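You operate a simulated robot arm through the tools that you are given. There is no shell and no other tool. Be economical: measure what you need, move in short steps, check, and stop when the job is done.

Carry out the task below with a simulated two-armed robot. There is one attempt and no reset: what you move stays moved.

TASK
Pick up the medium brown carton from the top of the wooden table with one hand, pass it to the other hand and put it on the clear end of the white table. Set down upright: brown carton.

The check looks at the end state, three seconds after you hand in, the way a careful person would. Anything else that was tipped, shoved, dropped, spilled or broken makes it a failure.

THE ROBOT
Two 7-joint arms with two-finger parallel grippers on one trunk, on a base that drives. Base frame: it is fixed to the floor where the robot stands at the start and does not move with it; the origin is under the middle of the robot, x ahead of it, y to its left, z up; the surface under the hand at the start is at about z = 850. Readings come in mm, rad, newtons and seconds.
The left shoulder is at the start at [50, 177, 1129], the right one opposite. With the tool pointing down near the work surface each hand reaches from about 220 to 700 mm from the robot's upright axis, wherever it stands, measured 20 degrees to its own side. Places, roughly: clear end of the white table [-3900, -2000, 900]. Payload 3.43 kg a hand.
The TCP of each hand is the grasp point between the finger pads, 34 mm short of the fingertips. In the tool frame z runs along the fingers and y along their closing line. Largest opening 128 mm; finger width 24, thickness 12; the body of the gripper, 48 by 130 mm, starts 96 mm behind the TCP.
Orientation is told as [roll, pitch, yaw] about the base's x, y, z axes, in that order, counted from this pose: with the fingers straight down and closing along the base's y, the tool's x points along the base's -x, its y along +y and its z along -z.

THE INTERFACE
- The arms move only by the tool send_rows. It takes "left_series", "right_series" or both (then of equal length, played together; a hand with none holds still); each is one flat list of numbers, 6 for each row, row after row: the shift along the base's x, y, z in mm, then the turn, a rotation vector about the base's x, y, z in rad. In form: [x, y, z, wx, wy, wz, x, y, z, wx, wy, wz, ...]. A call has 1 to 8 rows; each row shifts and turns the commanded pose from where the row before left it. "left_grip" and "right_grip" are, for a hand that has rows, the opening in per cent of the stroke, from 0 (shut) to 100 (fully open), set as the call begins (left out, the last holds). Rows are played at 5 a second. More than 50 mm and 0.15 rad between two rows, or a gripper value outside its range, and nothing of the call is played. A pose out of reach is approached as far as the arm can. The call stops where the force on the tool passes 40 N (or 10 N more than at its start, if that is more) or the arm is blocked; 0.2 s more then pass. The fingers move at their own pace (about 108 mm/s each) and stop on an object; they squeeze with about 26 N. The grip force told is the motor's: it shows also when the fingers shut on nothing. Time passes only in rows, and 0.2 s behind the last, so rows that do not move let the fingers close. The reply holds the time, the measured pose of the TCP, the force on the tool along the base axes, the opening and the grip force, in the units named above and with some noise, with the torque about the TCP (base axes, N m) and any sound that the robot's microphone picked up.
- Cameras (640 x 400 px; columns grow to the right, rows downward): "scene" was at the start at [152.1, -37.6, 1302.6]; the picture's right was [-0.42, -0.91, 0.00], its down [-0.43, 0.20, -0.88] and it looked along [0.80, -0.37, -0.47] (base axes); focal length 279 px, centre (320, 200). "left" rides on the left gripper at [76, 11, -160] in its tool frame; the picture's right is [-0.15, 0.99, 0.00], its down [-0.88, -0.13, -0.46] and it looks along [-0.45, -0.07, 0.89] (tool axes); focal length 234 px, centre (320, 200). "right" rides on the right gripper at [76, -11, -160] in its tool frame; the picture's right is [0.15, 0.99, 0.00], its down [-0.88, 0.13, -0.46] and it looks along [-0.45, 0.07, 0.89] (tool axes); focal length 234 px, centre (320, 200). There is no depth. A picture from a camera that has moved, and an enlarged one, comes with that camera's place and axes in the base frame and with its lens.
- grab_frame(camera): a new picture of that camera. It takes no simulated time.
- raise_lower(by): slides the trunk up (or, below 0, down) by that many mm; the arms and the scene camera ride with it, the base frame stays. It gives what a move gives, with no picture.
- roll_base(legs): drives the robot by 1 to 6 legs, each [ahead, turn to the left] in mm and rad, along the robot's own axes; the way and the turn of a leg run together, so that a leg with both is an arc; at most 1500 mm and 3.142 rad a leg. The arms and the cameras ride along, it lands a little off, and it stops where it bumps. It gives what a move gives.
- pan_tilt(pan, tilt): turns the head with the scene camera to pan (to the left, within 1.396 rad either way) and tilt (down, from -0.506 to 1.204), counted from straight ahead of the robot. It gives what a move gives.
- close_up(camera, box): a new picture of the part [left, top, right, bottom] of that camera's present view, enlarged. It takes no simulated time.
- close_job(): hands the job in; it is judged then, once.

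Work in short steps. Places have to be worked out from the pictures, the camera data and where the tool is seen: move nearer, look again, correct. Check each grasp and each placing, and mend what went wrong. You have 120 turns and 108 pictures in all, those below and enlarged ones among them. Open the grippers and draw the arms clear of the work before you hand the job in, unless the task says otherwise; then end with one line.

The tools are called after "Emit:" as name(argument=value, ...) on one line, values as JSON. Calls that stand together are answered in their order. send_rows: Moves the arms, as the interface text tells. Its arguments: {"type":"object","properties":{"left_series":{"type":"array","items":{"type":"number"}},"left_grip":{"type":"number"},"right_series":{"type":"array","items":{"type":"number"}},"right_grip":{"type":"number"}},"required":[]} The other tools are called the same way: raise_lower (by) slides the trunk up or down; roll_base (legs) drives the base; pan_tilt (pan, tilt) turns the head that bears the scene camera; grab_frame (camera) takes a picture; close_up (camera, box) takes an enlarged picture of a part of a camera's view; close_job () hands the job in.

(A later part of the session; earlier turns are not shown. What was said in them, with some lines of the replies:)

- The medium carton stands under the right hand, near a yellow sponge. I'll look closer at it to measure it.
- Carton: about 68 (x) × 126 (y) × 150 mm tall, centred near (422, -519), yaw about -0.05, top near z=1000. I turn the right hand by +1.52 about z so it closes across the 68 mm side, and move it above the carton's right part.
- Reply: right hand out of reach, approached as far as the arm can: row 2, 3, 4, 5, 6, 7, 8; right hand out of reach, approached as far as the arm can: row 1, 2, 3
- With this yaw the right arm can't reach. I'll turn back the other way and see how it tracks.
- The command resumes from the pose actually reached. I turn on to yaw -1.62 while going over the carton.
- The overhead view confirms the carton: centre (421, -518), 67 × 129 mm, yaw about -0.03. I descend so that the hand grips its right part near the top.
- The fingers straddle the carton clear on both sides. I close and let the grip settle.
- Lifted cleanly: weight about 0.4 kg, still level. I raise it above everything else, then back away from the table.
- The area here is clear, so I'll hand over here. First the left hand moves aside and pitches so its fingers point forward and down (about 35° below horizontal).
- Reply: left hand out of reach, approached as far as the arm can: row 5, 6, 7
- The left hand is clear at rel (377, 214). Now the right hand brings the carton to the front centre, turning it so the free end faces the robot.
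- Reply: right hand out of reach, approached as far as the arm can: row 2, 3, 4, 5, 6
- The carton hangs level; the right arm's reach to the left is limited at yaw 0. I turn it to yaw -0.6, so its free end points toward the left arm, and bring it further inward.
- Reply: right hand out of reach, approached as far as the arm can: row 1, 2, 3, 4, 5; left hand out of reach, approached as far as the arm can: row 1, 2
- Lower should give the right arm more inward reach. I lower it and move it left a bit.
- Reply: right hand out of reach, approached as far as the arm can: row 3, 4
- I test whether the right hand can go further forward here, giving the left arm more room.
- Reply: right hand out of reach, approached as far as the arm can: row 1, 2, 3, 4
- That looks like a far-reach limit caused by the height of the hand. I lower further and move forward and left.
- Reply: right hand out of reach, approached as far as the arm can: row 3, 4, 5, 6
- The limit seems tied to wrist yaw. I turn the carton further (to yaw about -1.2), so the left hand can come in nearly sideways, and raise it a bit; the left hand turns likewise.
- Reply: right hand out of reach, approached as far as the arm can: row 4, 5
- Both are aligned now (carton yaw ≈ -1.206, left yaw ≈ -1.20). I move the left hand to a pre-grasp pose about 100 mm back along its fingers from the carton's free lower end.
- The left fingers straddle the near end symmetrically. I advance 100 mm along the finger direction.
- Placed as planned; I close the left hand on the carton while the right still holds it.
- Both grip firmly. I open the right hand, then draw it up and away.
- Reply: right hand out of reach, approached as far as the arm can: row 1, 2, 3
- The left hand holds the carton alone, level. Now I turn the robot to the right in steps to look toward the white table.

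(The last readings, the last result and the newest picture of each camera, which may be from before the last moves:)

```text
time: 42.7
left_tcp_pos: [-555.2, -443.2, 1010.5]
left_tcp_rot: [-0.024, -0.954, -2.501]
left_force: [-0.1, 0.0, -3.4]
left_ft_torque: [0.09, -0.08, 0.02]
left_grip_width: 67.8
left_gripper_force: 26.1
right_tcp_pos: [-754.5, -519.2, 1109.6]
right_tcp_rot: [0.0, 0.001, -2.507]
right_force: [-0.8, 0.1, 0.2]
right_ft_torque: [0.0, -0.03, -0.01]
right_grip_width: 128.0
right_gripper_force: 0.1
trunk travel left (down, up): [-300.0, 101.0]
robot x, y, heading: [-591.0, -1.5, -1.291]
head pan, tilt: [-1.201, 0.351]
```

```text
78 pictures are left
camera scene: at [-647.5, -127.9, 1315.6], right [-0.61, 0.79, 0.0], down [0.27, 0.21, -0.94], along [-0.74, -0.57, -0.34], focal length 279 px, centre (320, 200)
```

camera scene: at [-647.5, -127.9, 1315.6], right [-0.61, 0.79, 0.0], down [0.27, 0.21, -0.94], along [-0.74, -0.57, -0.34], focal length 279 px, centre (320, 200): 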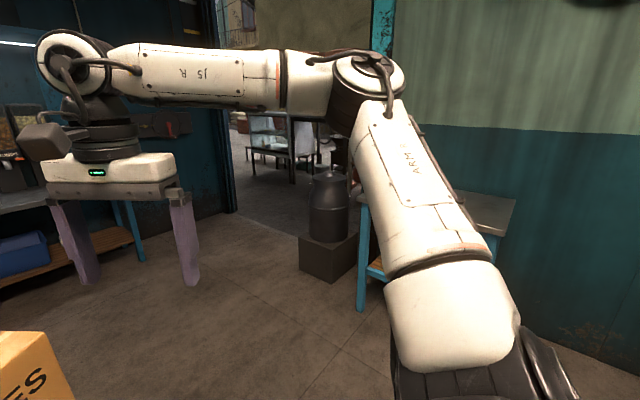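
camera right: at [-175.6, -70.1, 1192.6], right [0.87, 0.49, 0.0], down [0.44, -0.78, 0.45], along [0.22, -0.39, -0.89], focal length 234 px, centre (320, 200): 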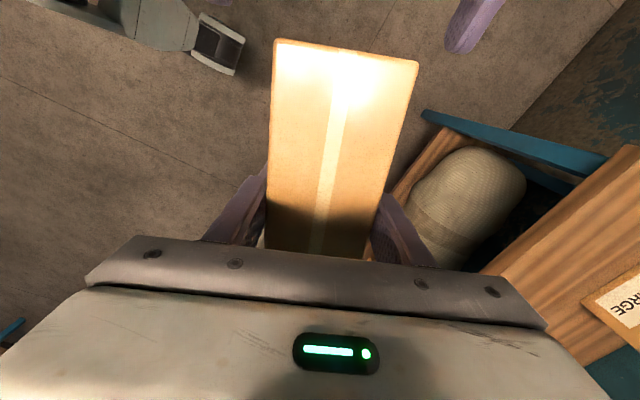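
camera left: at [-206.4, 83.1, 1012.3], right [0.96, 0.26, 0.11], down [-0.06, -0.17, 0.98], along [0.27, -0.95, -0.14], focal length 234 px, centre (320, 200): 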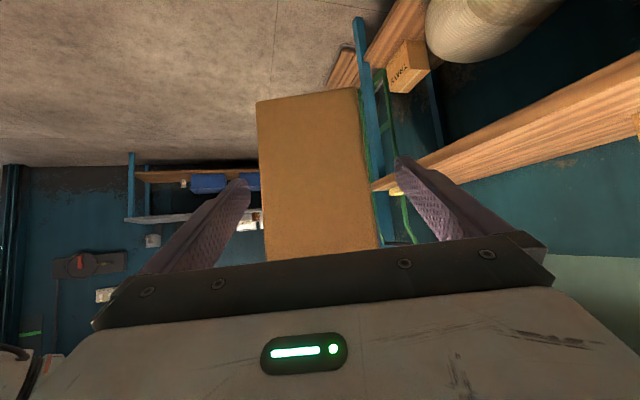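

A doorway lies ahead, with a milk can on a block at its right side. I turn to face it and look straight ahead.

Emit:
roll_base(legs=[[0, -1.2]])

Emit:
pan_tilt(pan=0, tilt=0.25)

Emit:
grab_frame(camera="scene")

```text
time: 46.1
left_tcp_pos: [-985.1, -204.7, 1010.8]
left_tcp_rot: [-0.023, -0.958, 2.597]
left_force: [0.2, -0.5, -4.5]
left_ft_torque: [-0.09, -0.15, 0.01]
left_grip_width: 67.9
left_gripper_force: 26.1
right_tcp_pos: [-1130.7, -48.7, 1108.4]
right_tcp_rot: [0.0, 0.0, 2.592]
right_force: [0.0, 0.0, 0.6]
right_ft_torque: [-0.02, -0.02, -0.04]
right_grip_width: 127.9
right_gripper_force: 0.1
trunk travel left (down, up): [-300.0, 101.0]
robot x, y, heading: [-593.3, -7.2, -2.471]
head pan, tilt: [-1.201, 0.351]
```

```text
time: 47.5
left_tcp_pos: [-985.5, -204.2, 1010.2]
left_tcp_rot: [-0.022, -0.957, 2.595]
left_force: [0.8, -0.2, -4.2]
left_ft_torque: [-0.09, -0.1, 0.0]
left_grip_width: 67.6
left_gripper_force: 26.1
right_tcp_pos: [-1130.8, -49.9, 1107.8]
right_tcp_rot: [0.0, -0.001, 2.594]
right_force: [0.5, 0.2, 1.3]
right_ft_torque: [0.01, 0.01, -0.01]
right_grip_width: 128.1
right_gripper_force: 0.1
trunk travel left (down, up): [-300.0, 101.0]
robot x, y, heading: [-594.2, -3.6, -2.467]
head pan, tilt: [0.0, 0.25]
```

```text
77 pictures are left
camera scene: at [-721.7, -105.3, 1325.1], right [-0.62, 0.78, 0.0], down [0.19, 0.15, -0.97], along [-0.76, -0.6, -0.25], focal length 279 px, centre (320, 200)
```

scene: 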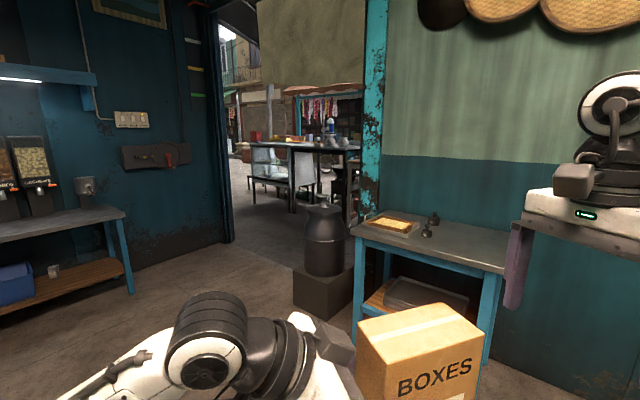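

I zoom on the doorway to find the white table and the free path.

Emit:
close_up(camera="scene", box=[210, 90, 400, 320])

Emit:
close_up(camera="scene", box=[225, 110, 385, 220])

```text
1.74 times, centred on (305, 205) of scene
camera zoom: at [-721.7, -105.3, 1325.1], right [-0.62, 0.78, 0.0], down [0.19, 0.15, -0.97], along [-0.76, -0.6, -0.25], focal length 485 px, centre (346, 191)
```

zoom: 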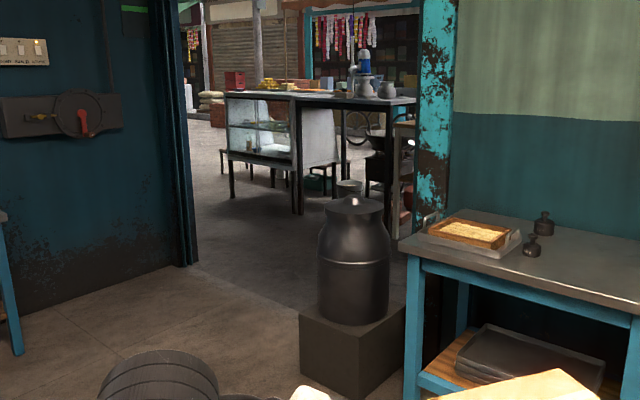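

```text
3.64 times, centred on (305, 165) of scene
camera zoom: at [-721.7, -105.3, 1325.1], right [-0.62, 0.78, 0.0], down [0.19, 0.15, -0.97], along [-0.76, -0.6, -0.25], focal length 1015 px, centre (374, 327)
```

zoom: 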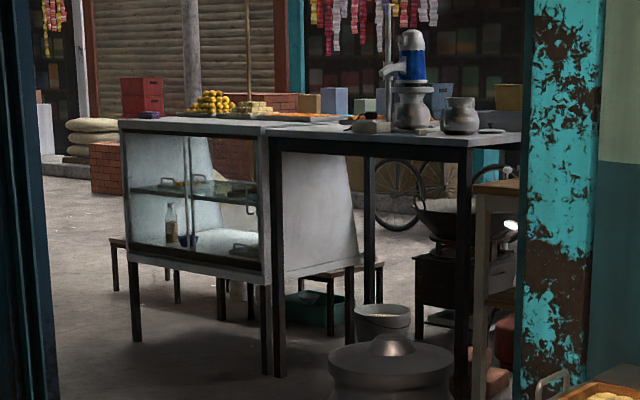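

The doorway spans y ≈ -2860…-1110 at x ≈ -2490, with the can's block reaching y ≈ -1460. I'll go round via about (-1450, -1850), in two legs with a look before passing the door.

Emit:
roll_base(legs=[[0, 0.42], [1000, 0], [1000, 0]])

Emit:
roll_base(legs=[[0, -0.85]])

Emit:
grab_frame(camera="scene")

```text
time: 58.7
left_tcp_pos: [-1795.2, -2125.4, 1009.9]
left_tcp_rot: [-0.025, -0.956, 3.016]
left_force: [0.6, -0.5, -3.1]
left_ft_torque: [-0.01, -0.14, 0.02]
left_grip_width: 67.8
left_gripper_force: 26.0
right_tcp_pos: [-1990.3, -2042.6, 1106.5]
right_tcp_rot: [-0.001, 0.0, 3.011]
right_force: [-0.6, -0.5, 0.9]
right_ft_torque: [0.04, -0.01, -0.02]
right_grip_width: 127.9
right_gripper_force: 0.0
trunk travel left (down, up): [-300.0, 101.0]
robot x, y, heading: [-1519.1, -1782.2, -2.054]
head pan, tilt: [0.0, 0.25]
```

```text
time: 61.3
left_tcp_pos: [-1958.8, -1801.6, 1010.9]
left_tcp_rot: [-0.025, -0.957, 2.168]
left_force: [-0.7, -0.2, -5.2]
left_ft_torque: [-0.13, -0.06, 0.01]
left_grip_width: 67.6
left_gripper_force: 26.3
right_tcp_pos: [-2026.1, -1598.9, 1107.0]
right_tcp_rot: [-0.001, 0.001, 2.165]
right_force: [-0.5, 0.1, 1.3]
right_ft_torque: [-0.01, 0.01, -0.01]
right_grip_width: 128.1
right_gripper_force: 0.0
trunk travel left (down, up): [-300.0, 101.0]
robot x, y, heading: [-1517.7, -1780.4, -2.894]
head pan, tilt: [0.0, 0.25]
```

```text
74 pictures are left
camera scene: at [-1677.8, -1819.9, 1325.1], right [-0.24, 0.97, 0.0], down [0.24, 0.06, -0.97], along [-0.94, -0.23, -0.25], focal length 279 px, centre (320, 200)
```

scene: 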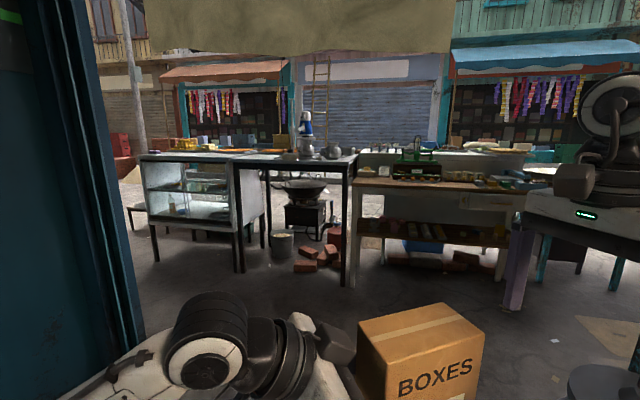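

The white table is the white-legged one ahead, its clear end on the left. I zoom in on it.

Emit:
close_up(camera="scene", box=[330, 130, 550, 300])

Emit:
close_up(camera="scene", box=[230, 130, 450, 300])

```text
2.35 times, centred on (440, 215) of scene
camera zoom: at [-1677.8, -1819.9, 1325.1], right [-0.24, 0.97, 0.0], down [0.24, 0.06, -0.97], along [-0.94, -0.23, -0.25], focal length 657 px, centre (38, 165)
```

zoom: 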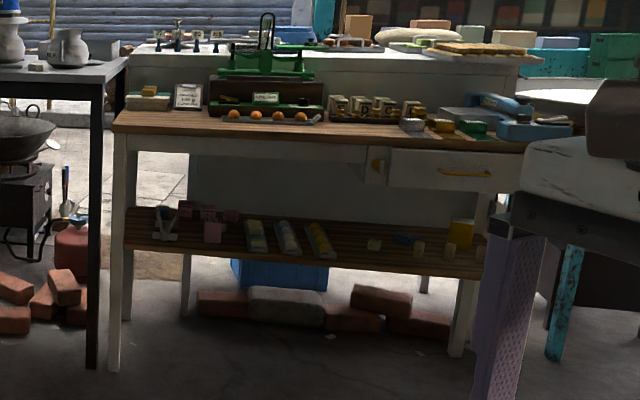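

```text
2.35 times, centred on (340, 215) of scene
camera zoom: at [-1677.8, -1819.9, 1325.1], right [-0.24, 0.97, 0.0], down [0.24, 0.06, -0.97], along [-0.94, -0.23, -0.25], focal length 657 px, centre (273, 165)
```

zoom: 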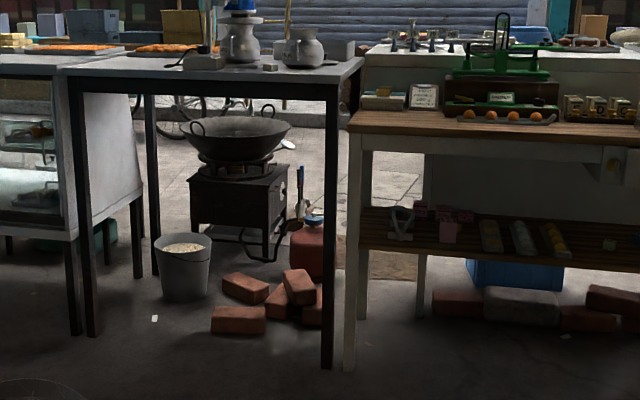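

White table: top z ≈ 896, front edge x ≈ -3800, left end y ≈ -2085; clear area about x -3820…-4150, y -2080…-1760. To avoid the taller counter on the left, I swing the left hand so that it comes from the robot side.

Emit:
send_rows(left_series=[6, -23.5, 0, 0, 0, 0.143, 6, -23.5, 0, 0, 0, 0.143, 6, -23.5, 0, 0, 0, 0.143, 6, -23.5, 0, 0, 0, 0.143, 6, -23.5, 0, 0, 0, 0.143, 6, -23.5, 0, 0, 0, 0.143, 6, -23.5, 0, 0, 0, 0.143])

Emit:
grab_frame(camera="scene")

```text
time: 62.9
left_tcp_pos: [-1920.1, -1965.3, 1011.2]
left_tcp_rot: [-0.027, -0.957, -3.108]
left_force: [0.8, -0.1, -4.7]
left_ft_torque: [0.0, -0.15, 0.03]
left_grip_width: 67.8
left_gripper_force: 25.9
left hand out of reach, approached as far as the arm can: row 7
right_tcp_pos: [-2026.0, -1600.2, 1108.2]
right_tcp_rot: [0.0, 0.0, 2.164]
right_force: [-0.4, 0.6, -0.1]
right_ft_torque: [-0.01, -0.01, 0.0]
right_grip_width: 128.0
right_gripper_force: 0.1
trunk travel left (down, up): [-300.0, 101.0]
robot x, y, heading: [-1519.6, -1783.6, -2.898]
head pan, tilt: [0.0, 0.25]
```

```text
71 pictures are left
camera scene: at [-1677.9, -1820.3, 1325.1], right [-0.24, 0.97, 0.0], down [0.24, 0.06, -0.97], along [-0.94, -0.23, -0.25], focal length 279 px, centre (320, 200)
```

scene: 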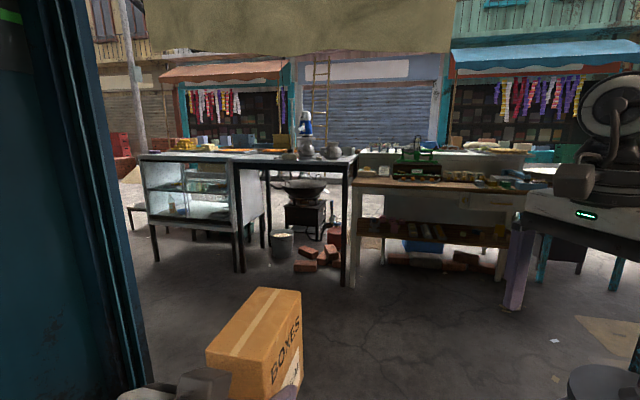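

The carton is now carried at the front-left. I steer through the doorway near y ≈ -2080.

Emit:
roll_base(legs=[[0, 0.053], [1150, 0]])

Emit:
grab_frame(camera="scene")

```text
time: 69.2
left_tcp_pos: [-2999.1, -2329.6, 1010.4]
left_tcp_rot: [-0.025, -0.955, -3.05]
left_force: [-0.4, 1.1, -4.1]
left_ft_torque: [0.01, -0.16, -0.02]
left_grip_width: 67.8
left_gripper_force: 26.6
right_tcp_pos: [-3128.7, -1973.0, 1108.4]
right_tcp_rot: [0.0, 0.001, 2.226]
right_force: [0.2, -0.3, -0.3]
right_ft_torque: [0.0, 0.01, 0.0]
right_grip_width: 128.3
right_gripper_force: 0.1
trunk travel left (down, up): [-300.0, 101.0]
robot x, y, heading: [-2609.3, -2123.8, -2.837]
head pan, tilt: [0.0, 0.25]
```

```text
70 pictures are left
camera scene: at [-2766.4, -2170.5, 1325.0], right [-0.3, 0.95, 0.0], down [0.24, 0.07, -0.97], along [-0.92, -0.29, -0.25], focal length 279 px, centre (320, 200)
```

scene: 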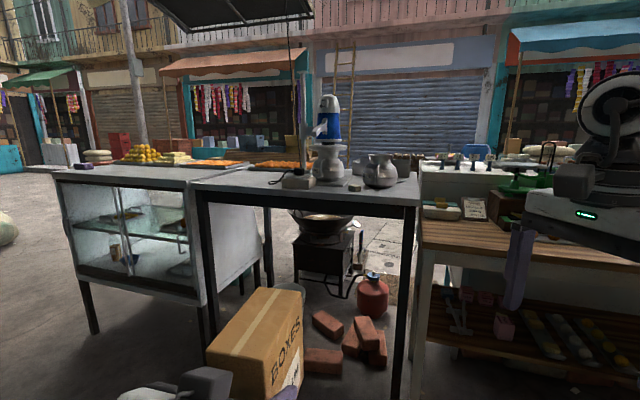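

Through the door. The corner of the white table comes out at (-3811, -2106), consistent. I turn toward the table and stop short; meanwhile the right hand gets drawn back.

Emit:
roll_base(legs=[[0, -0.689], [637, 0], [0, 0.385]])

Emit:
send_rows(right_series=[30, 18, 3, 0, 0, 0, 30, 18, 3, 0, 0, 0, 30, 18, 3, 0, 0, 0, 30, 18, 3, 0, 0, 0, 30, 18, 3, 0, 0, 0, 30, 18, 3, 0, 0, 0])

Emit:
pan_tilt(pan=0, tilt=0.5)

Emit:
grab_frame(camera="scene")

```text
time: 75.7
left_tcp_pos: [-3625.7, -1962.1, 1011.2]
left_tcp_rot: [-0.023, -0.955, 2.919]
left_force: [-0.2, 0.2, -3.8]
left_ft_torque: [0.0, -0.12, -0.03]
left_grip_width: 68.0
left_gripper_force: 25.8
right_tcp_pos: [-3638.1, -1580.7, 1108.6]
right_tcp_rot: [0.0, 0.0, 1.911]
right_force: [-0.1, 0.6, 0.3]
right_ft_torque: [0.04, -0.01, -0.02]
right_grip_width: 128.0
right_gripper_force: 0.1
trunk travel left (down, up): [-300.0, 101.0]
robot x, y, heading: [-3191.7, -1884.4, 3.133]
head pan, tilt: [0.0, 0.25]
```

```text
time: 77.1
left_tcp_pos: [-3624.8, -1961.3, 1011.5]
left_tcp_rot: [-0.024, -0.954, 2.917]
left_force: [0.6, 1.0, -4.4]
left_ft_torque: [0.02, -0.15, 0.02]
left_grip_width: 67.9
left_gripper_force: 26.2
right_tcp_pos: [-3454.2, -1474.1, 1126.7]
right_tcp_rot: [-0.003, 0.0, 1.913]
right_force: [-0.2, -0.4, 0.3]
right_ft_torque: [-0.01, 0.02, -0.02]
right_grip_width: 127.9
right_gripper_force: 0.1
trunk travel left (down, up): [-300.0, 101.0]
robot x, y, heading: [-3190.9, -1884.0, 3.131]
head pan, tilt: [0.0, 0.25]
```

```text
time: 77.9
left_tcp_pos: [-3624.1, -1960.5, 1010.0]
left_tcp_rot: [-0.023, -0.954, 2.917]
left_force: [0.3, 0.4, -4.0]
left_ft_torque: [-0.02, -0.15, 0.01]
left_grip_width: 67.9
left_gripper_force: 26.0
right_tcp_pos: [-3456.9, -1473.9, 1127.1]
right_tcp_rot: [-0.001, -0.001, 1.911]
right_force: [0.6, 0.0, -0.1]
right_ft_torque: [0.02, 0.02, 0.0]
right_grip_width: 128.0
right_gripper_force: 0.0
trunk travel left (down, up): [-300.0, 101.0]
robot x, y, heading: [-3191.4, -1882.0, 3.133]
head pan, tilt: [0.0, 0.499]
```

```text
69 pictures are left
camera scene: at [-3352.8, -1881.4, 1302.0], right [0.01, 1.0, 0.0], down [0.48, 0.0, -0.88], along [-0.88, 0.01, -0.48], focal length 279 px, centre (320, 200)
```

scene: 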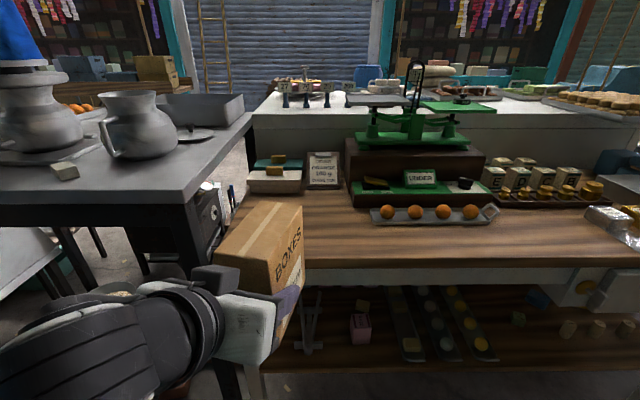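

Clear area confirmed (x -3808…-4160, y -2100…-1760). Carton bottom is ~50 mm above the top; I shift the hand 30 mm away from the counter and drive 285 mm ahead.

Emit:
send_rows(left_series=[0, 15, 0, 0, 0, 0, 0, 15, 0, 0, 0, 0])

Emit:
roll_base(legs=[[285, 0]])

Emit:
grab_frame(camera="scene")

Emit:
grab_frame(camera="left")

```text
time: 78.5
left_tcp_pos: [-3625.9, -1929.9, 1011.6]
left_tcp_rot: [-0.024, -0.955, 2.917]
left_force: [0.1, -0.4, -4.2]
left_ft_torque: [-0.04, -0.13, 0.06]
left_grip_width: 67.8
left_gripper_force: 26.0
right_tcp_pos: [-3456.8, -1473.7, 1127.7]
right_tcp_rot: [0.0, 0.0, 1.91]
right_force: [0.1, -0.7, 0.7]
right_ft_torque: [-0.01, -0.02, -0.01]
right_grip_width: 127.9
right_gripper_force: 0.2
trunk travel left (down, up): [-300.0, 101.0]
robot x, y, heading: [-3190.8, -1883.7, 3.129]
head pan, tilt: [0.0, 0.499]
```

```text
time: 80.4
left_tcp_pos: [-3906.0, -1928.6, 1010.7]
left_tcp_rot: [-0.026, -0.955, 2.917]
left_force: [1.2, -0.4, -4.3]
left_ft_torque: [-0.03, -0.14, 0.01]
left_grip_width: 68.0
left_gripper_force: 25.5
right_tcp_pos: [-3736.6, -1470.7, 1127.6]
right_tcp_rot: [0.0, 0.0, 1.911]
right_force: [-0.2, 0.0, -0.8]
right_ft_torque: [-0.01, -0.03, 0.01]
right_grip_width: 127.9
right_gripper_force: 0.2
trunk travel left (down, up): [-300.0, 101.0]
robot x, y, heading: [-3469.1, -1885.8, 3.133]
head pan, tilt: [0.0, 0.499]
```

```text
68 pictures are left
camera scene: at [-3633.8, -1878.8, 1301.8], right [0.01, 1.0, 0.0], down [0.48, 0.0, -0.88], along [-0.88, 0.01, -0.48], focal length 279 px, centre (320, 200)
```

scene: 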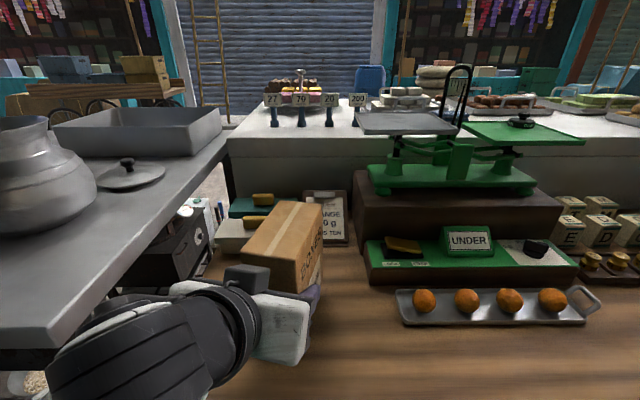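

```text
67 pictures are left
camera left: at [-3739.4, -1981.7, 1041.8], right [-0.32, -0.94, 0.11], down [-0.1, 0.15, 0.98], along [-0.94, 0.31, -0.15], focal length 234 px, centre (320, 200)
```

left: 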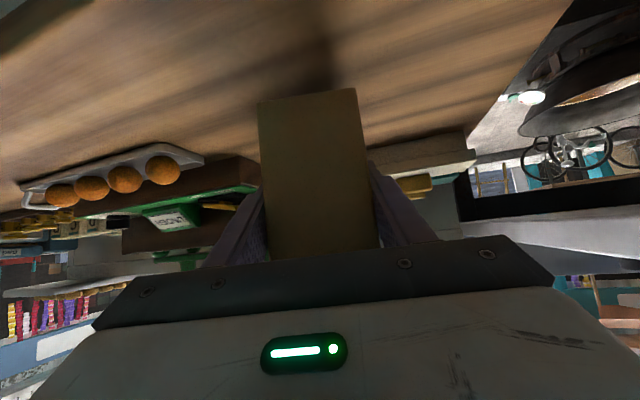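

The carton is over the clear end, level, well away from neighbours. I lower it 40 mm and then feel for the table in small steps.

Emit:
send_rows(left_series=[0, 0, -14, 0, 0, 0, 0, 0, -14, 0, 0, 0, 0, 0, -12, 0, 0, 0, 0, 0, 0, 0, 0, 0])

Emit:
grab_frame(camera="left")

Emit:
grab_frame(camera="right")

```text
time: 81.4
left_tcp_pos: [-3906.0, -1928.1, 974.1]
left_tcp_rot: [-0.026, -0.962, 2.917]
left_force: [0.0, 1.6, 21.6]
left_ft_torque: [-0.81, 0.42, 0.08]
left_grip_width: 67.6
left_gripper_force: 26.9
right_tcp_pos: [-3734.0, -1471.4, 1127.5]
right_tcp_rot: [0.002, 0.0, 1.912]
right_force: [-0.8, 0.4, 0.2]
right_ft_torque: [-0.02, -0.02, 0.0]
right_grip_width: 128.0
right_gripper_force: 0.0
trunk travel left (down, up): [-300.0, 101.0]
robot x, y, heading: [-3471.4, -1884.4, 3.131]
head pan, tilt: [0.0, 0.499]
```

```text
66 pictures are left
camera left: at [-3739.4, -1982.0, 1004.2], right [-0.32, -0.94, 0.11], down [-0.1, 0.14, 0.98], along [-0.94, 0.31, -0.14], focal length 234 px, centre (320, 200)
```

left: 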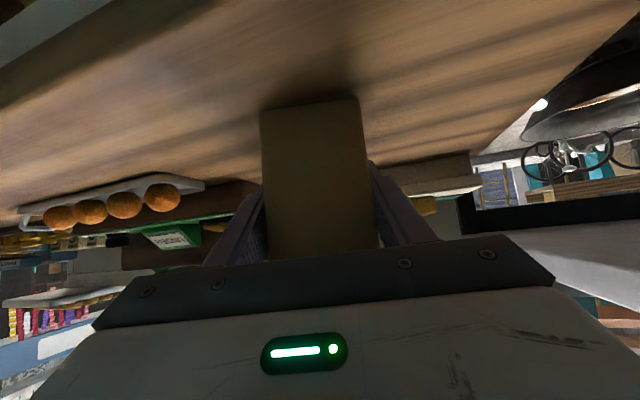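

```text
65 pictures are left
camera right: at [-3698.0, -1538.7, 1286.8], right [-0.88, -0.47, 0.0], down [-0.42, 0.79, 0.46], along [-0.21, 0.4, -0.89], focal length 234 px, centre (320, 200)
```

right: 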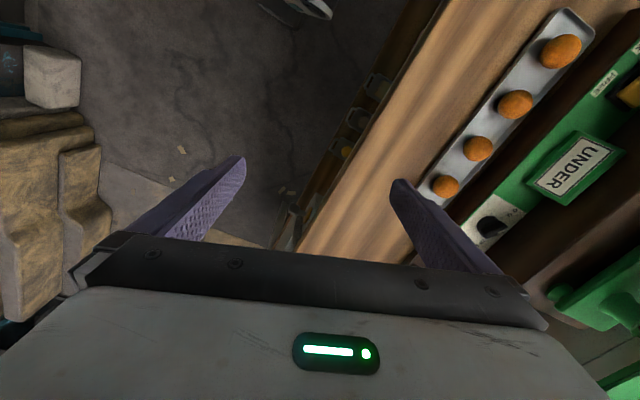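

There's contact (about 26 N upward) earlier than expected. I check what touches with close-ups before letting go.

Emit:
close_up(camera="scene", box=[40, 170, 400, 395])

Emit:
close_up(camera="left", box=[200, 60, 440, 210])

```text
1.78 times, centred on (220, 282) of scene
camera zoom: at [-3631.3, -1878.3, 1302.5], right [0.01, 1.0, 0.0], down [0.48, 0.0, -0.88], along [-0.88, 0.01, -0.48], focal length 496 px, centre (498, 53)
```

zoom: 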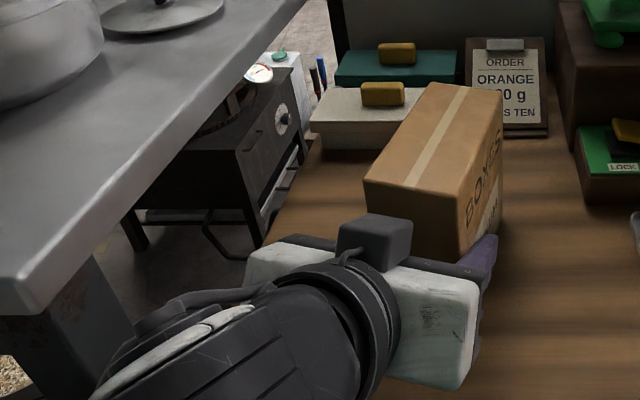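

```text
2.67 times, centred on (320, 135) of left
camera zoom: at [-3739.4, -1982.0, 1004.2], right [-0.32, -0.94, 0.11], down [-0.1, 0.14, 0.98], along [-0.94, 0.31, -0.14], focal length 624 px, centre (320, 373)
```

zoom: 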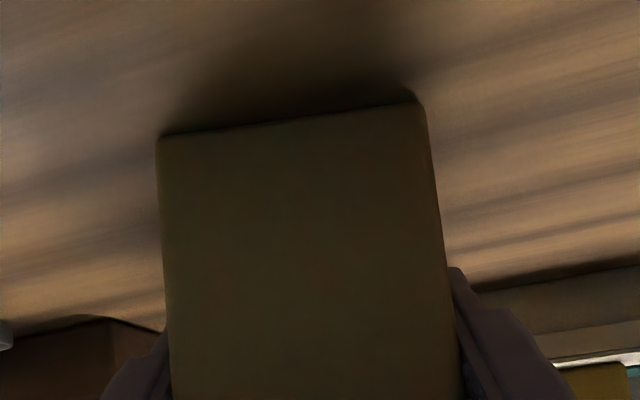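

Only the carton's bottom is touching the table (dark contact shadow, fingers well above). I relieve the pressure slightly before releasing.

Emit:
send_rows(left_series=[0, 0, 1, 0, 0, 0, 0, 0, 0, 0, 0, 0])

```text
time: 82.0
left_tcp_pos: [-3905.9, -1926.5, 973.1]
left_tcp_rot: [-0.023, -0.961, 2.915]
left_force: [-4.5, 0.6, 21.2]
left_ft_torque: [-0.64, 0.23, -0.32]
left_grip_width: 68.2
left_gripper_force: 25.5
right_tcp_pos: [-3734.5, -1470.3, 1127.0]
right_tcp_rot: [0.001, 0.001, 1.91]
right_force: [0.6, -0.3, 0.6]
right_ft_torque: [0.01, -0.03, 0.0]
right_grip_width: 128.0
right_gripper_force: 0.0
trunk travel left (down, up): [-300.0, 101.0]
robot x, y, heading: [-3470.6, -1880.0, 3.136]
head pan, tilt: [0.0, 0.499]
```

Emit:
send_rows(left_series=[0, 0, 2, 0, 0, 0, 0, 0, 0, 0, 0, 0])

```text
time: 82.6
left_tcp_pos: [-3905.2, -1928.3, 973.9]
left_tcp_rot: [-0.024, -0.954, 2.916]
left_force: [-4.6, 1.2, 12.3]
left_ft_torque: [-0.32, 0.73, -0.2]
left_grip_width: 68.0
left_gripper_force: 26.0
right_tcp_pos: [-3736.1, -1469.3, 1127.6]
right_tcp_rot: [0.0, -0.001, 1.911]
right_force: [0.2, -0.7, 0.0]
right_ft_torque: [0.0, -0.05, -0.01]
right_grip_width: 128.1
right_gripper_force: 0.0
trunk travel left (down, up): [-300.0, 101.0]
robot x, y, heading: [-3472.2, -1882.2, 3.132]
head pan, tilt: [0.0, 0.499]
```

The force is easing as expected. One more small rise and then check the carton's flatness before opening.

Emit:
send_rows(left_series=[0, 0, 2, 0, 0, 0, 0, 0, 0, 0, 0, 0])

Emit:
close_up(camera="scene", box=[220, 180, 360, 310])

```text
time: 83.2
left_tcp_pos: [-3904.8, -1928.1, 974.7]
left_tcp_rot: [-0.022, -0.948, 2.912]
left_force: [0.0, 0.7, -1.5]
left_ft_torque: [0.02, 0.11, -0.12]
left_grip_width: 67.4
left_gripper_force: 25.6
right_tcp_pos: [-3736.8, -1470.6, 1127.7]
right_tcp_rot: [0.0, 0.001, 1.911]
right_force: [0.3, 0.4, -0.1]
right_ft_torque: [-0.02, 0.02, 0.01]
right_grip_width: 127.8
right_gripper_force: 0.1
trunk travel left (down, up): [-300.0, 101.0]
robot x, y, heading: [-3472.5, -1885.5, 3.134]
head pan, tilt: [0.0, 0.499]
```

```text
3.08 times, centred on (290, 245) of scene
camera zoom: at [-3633.0, -1878.6, 1301.8], right [0.01, 1.0, 0.0], down [0.48, 0.0, -0.88], along [-0.88, 0.01, -0.48], focal length 859 px, centre (412, 62)
```

zoom: 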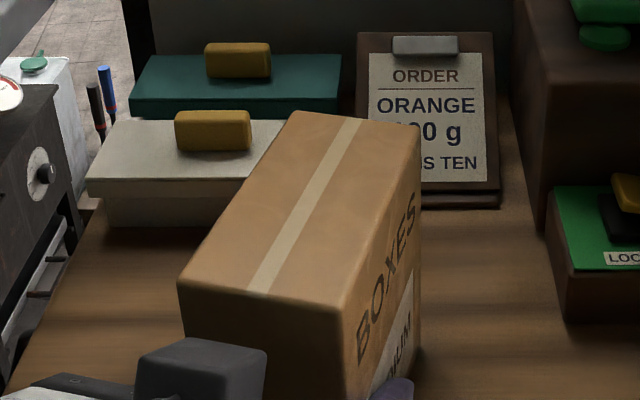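

Almost unloaded, sitting on the table with free space all round. I open the left hand.

Emit:
send_rows(left_series=[0, 0, 0, 0, 0, 0, 0, 0, 0, 0, 0, 0, 0, 0, 0, 0, 0, 0], left_grip=100)

Emit:
close_up(camera="scene", box=[40, 150, 400, 375])

Emit:
grab_frame(camera="left")

```text
time: 84.0
left_tcp_pos: [-3905.6, -1928.7, 975.8]
left_tcp_rot: [-0.024, -0.957, 2.916]
left_force: [0.5, 0.2, -0.1]
left_ft_torque: [0.0, 0.0, -0.01]
left_grip_width: 128.1
left_gripper_force: 0.1
right_tcp_pos: [-3735.9, -1471.2, 1126.6]
right_tcp_rot: [0.0, -0.001, 1.912]
right_force: [0.3, -0.4, -0.6]
right_ft_torque: [-0.02, 0.02, 0.02]
right_grip_width: 127.9
right_gripper_force: 0.1
trunk travel left (down, up): [-300.0, 101.0]
robot x, y, heading: [-3473.6, -1881.2, 3.136]
head pan, tilt: [0.0, 0.499]
```

```text
1.78 times, centred on (220, 262) of scene
camera zoom: at [-3633.0, -1878.8, 1302.0], right [0.01, 1.0, 0.0], down [0.48, 0.0, -0.88], along [-0.88, 0.01, -0.48], focal length 496 px, centre (498, 89)
```

zoom: 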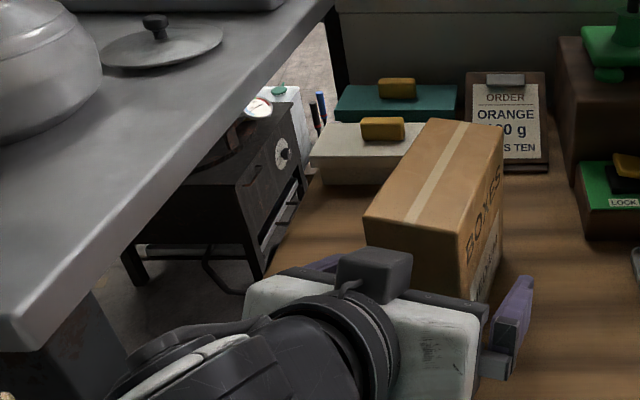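

```text
60 pictures are left
camera left: at [-3739.6, -1982.2, 1007.0], right [-0.32, -0.94, 0.11], down [-0.1, 0.15, 0.98], along [-0.94, 0.31, -0.15], focal length 234 px, centre (320, 200)
```

left: 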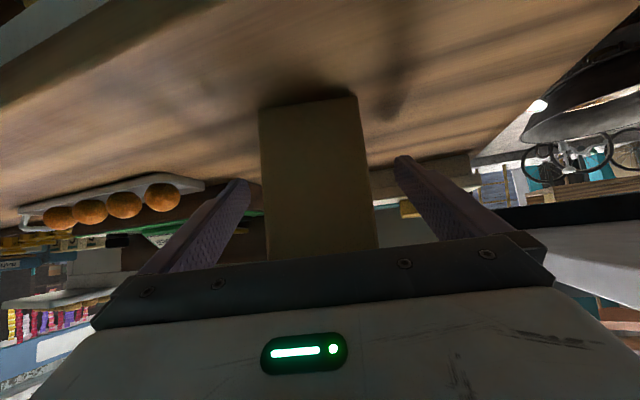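

The carton stands by itself. I back the base straight off; the slight finger angle gives only ~15 mm sideways shift before the tips clear, within the 30 mm clearance.

Emit:
roll_base(legs=[[-350, 0]])

Emit:
grab_frame(camera="scene")

Emit:
close_up(camera="scene", box=[190, 120, 420, 280])

```text
time: 86.3
left_tcp_pos: [-3548.2, -1929.2, 976.4]
left_tcp_rot: [-0.025, -0.955, 2.906]
left_force: [-0.4, -0.7, 0.0]
left_ft_torque: [0.0, -0.01, 0.01]
left_grip_width: 127.8
left_gripper_force: 0.0
right_tcp_pos: [-3375.2, -1473.0, 1126.3]
right_tcp_rot: [0.001, -0.001, 1.9]
right_force: [0.4, -0.7, -0.2]
right_ft_torque: [0.02, -0.01, 0.0]
right_grip_width: 127.9
right_gripper_force: 0.0
trunk travel left (down, up): [-300.0, 101.0]
robot x, y, heading: [-3114.8, -1885.6, 3.125]
head pan, tilt: [0.0, 0.499]
```

```text
59 pictures are left
camera scene: at [-3275.1, -1882.2, 1302.1], right [0.02, 1.0, 0.0], down [0.48, -0.01, -0.88], along [-0.88, 0.02, -0.48], focal length 279 px, centre (320, 200)
```

scene: 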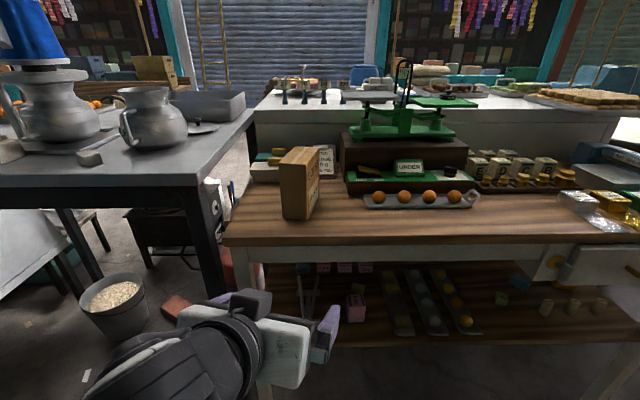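

```text
2.50 times, centred on (305, 200) of scene
camera zoom: at [-3275.1, -1882.2, 1302.1], right [0.02, 1.0, 0.0], down [0.48, -0.01, -0.88], along [-0.88, 0.02, -0.48], focal length 698 px, centre (358, 200)
```

zoom: 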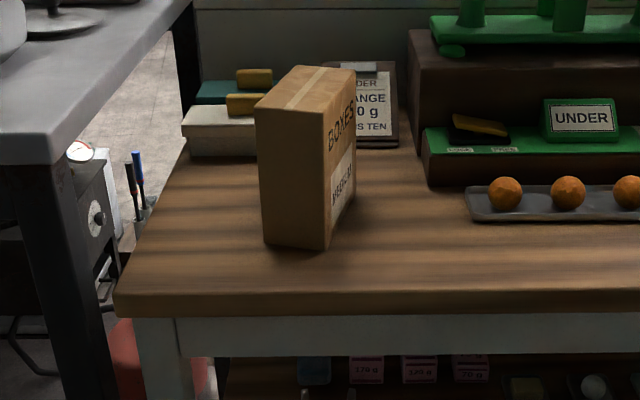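

The carton stands upright and stable on the clear end of the white table, nothing else was disturbed, and both hands are open and clear. I hand in.

Emit:
close_job()

```text
The job is handed in.
```

The medium brown carton was picked up with the right hand, passed to the left hand, and now stands upright on the clear end of the white table; nothing else was disturbed.
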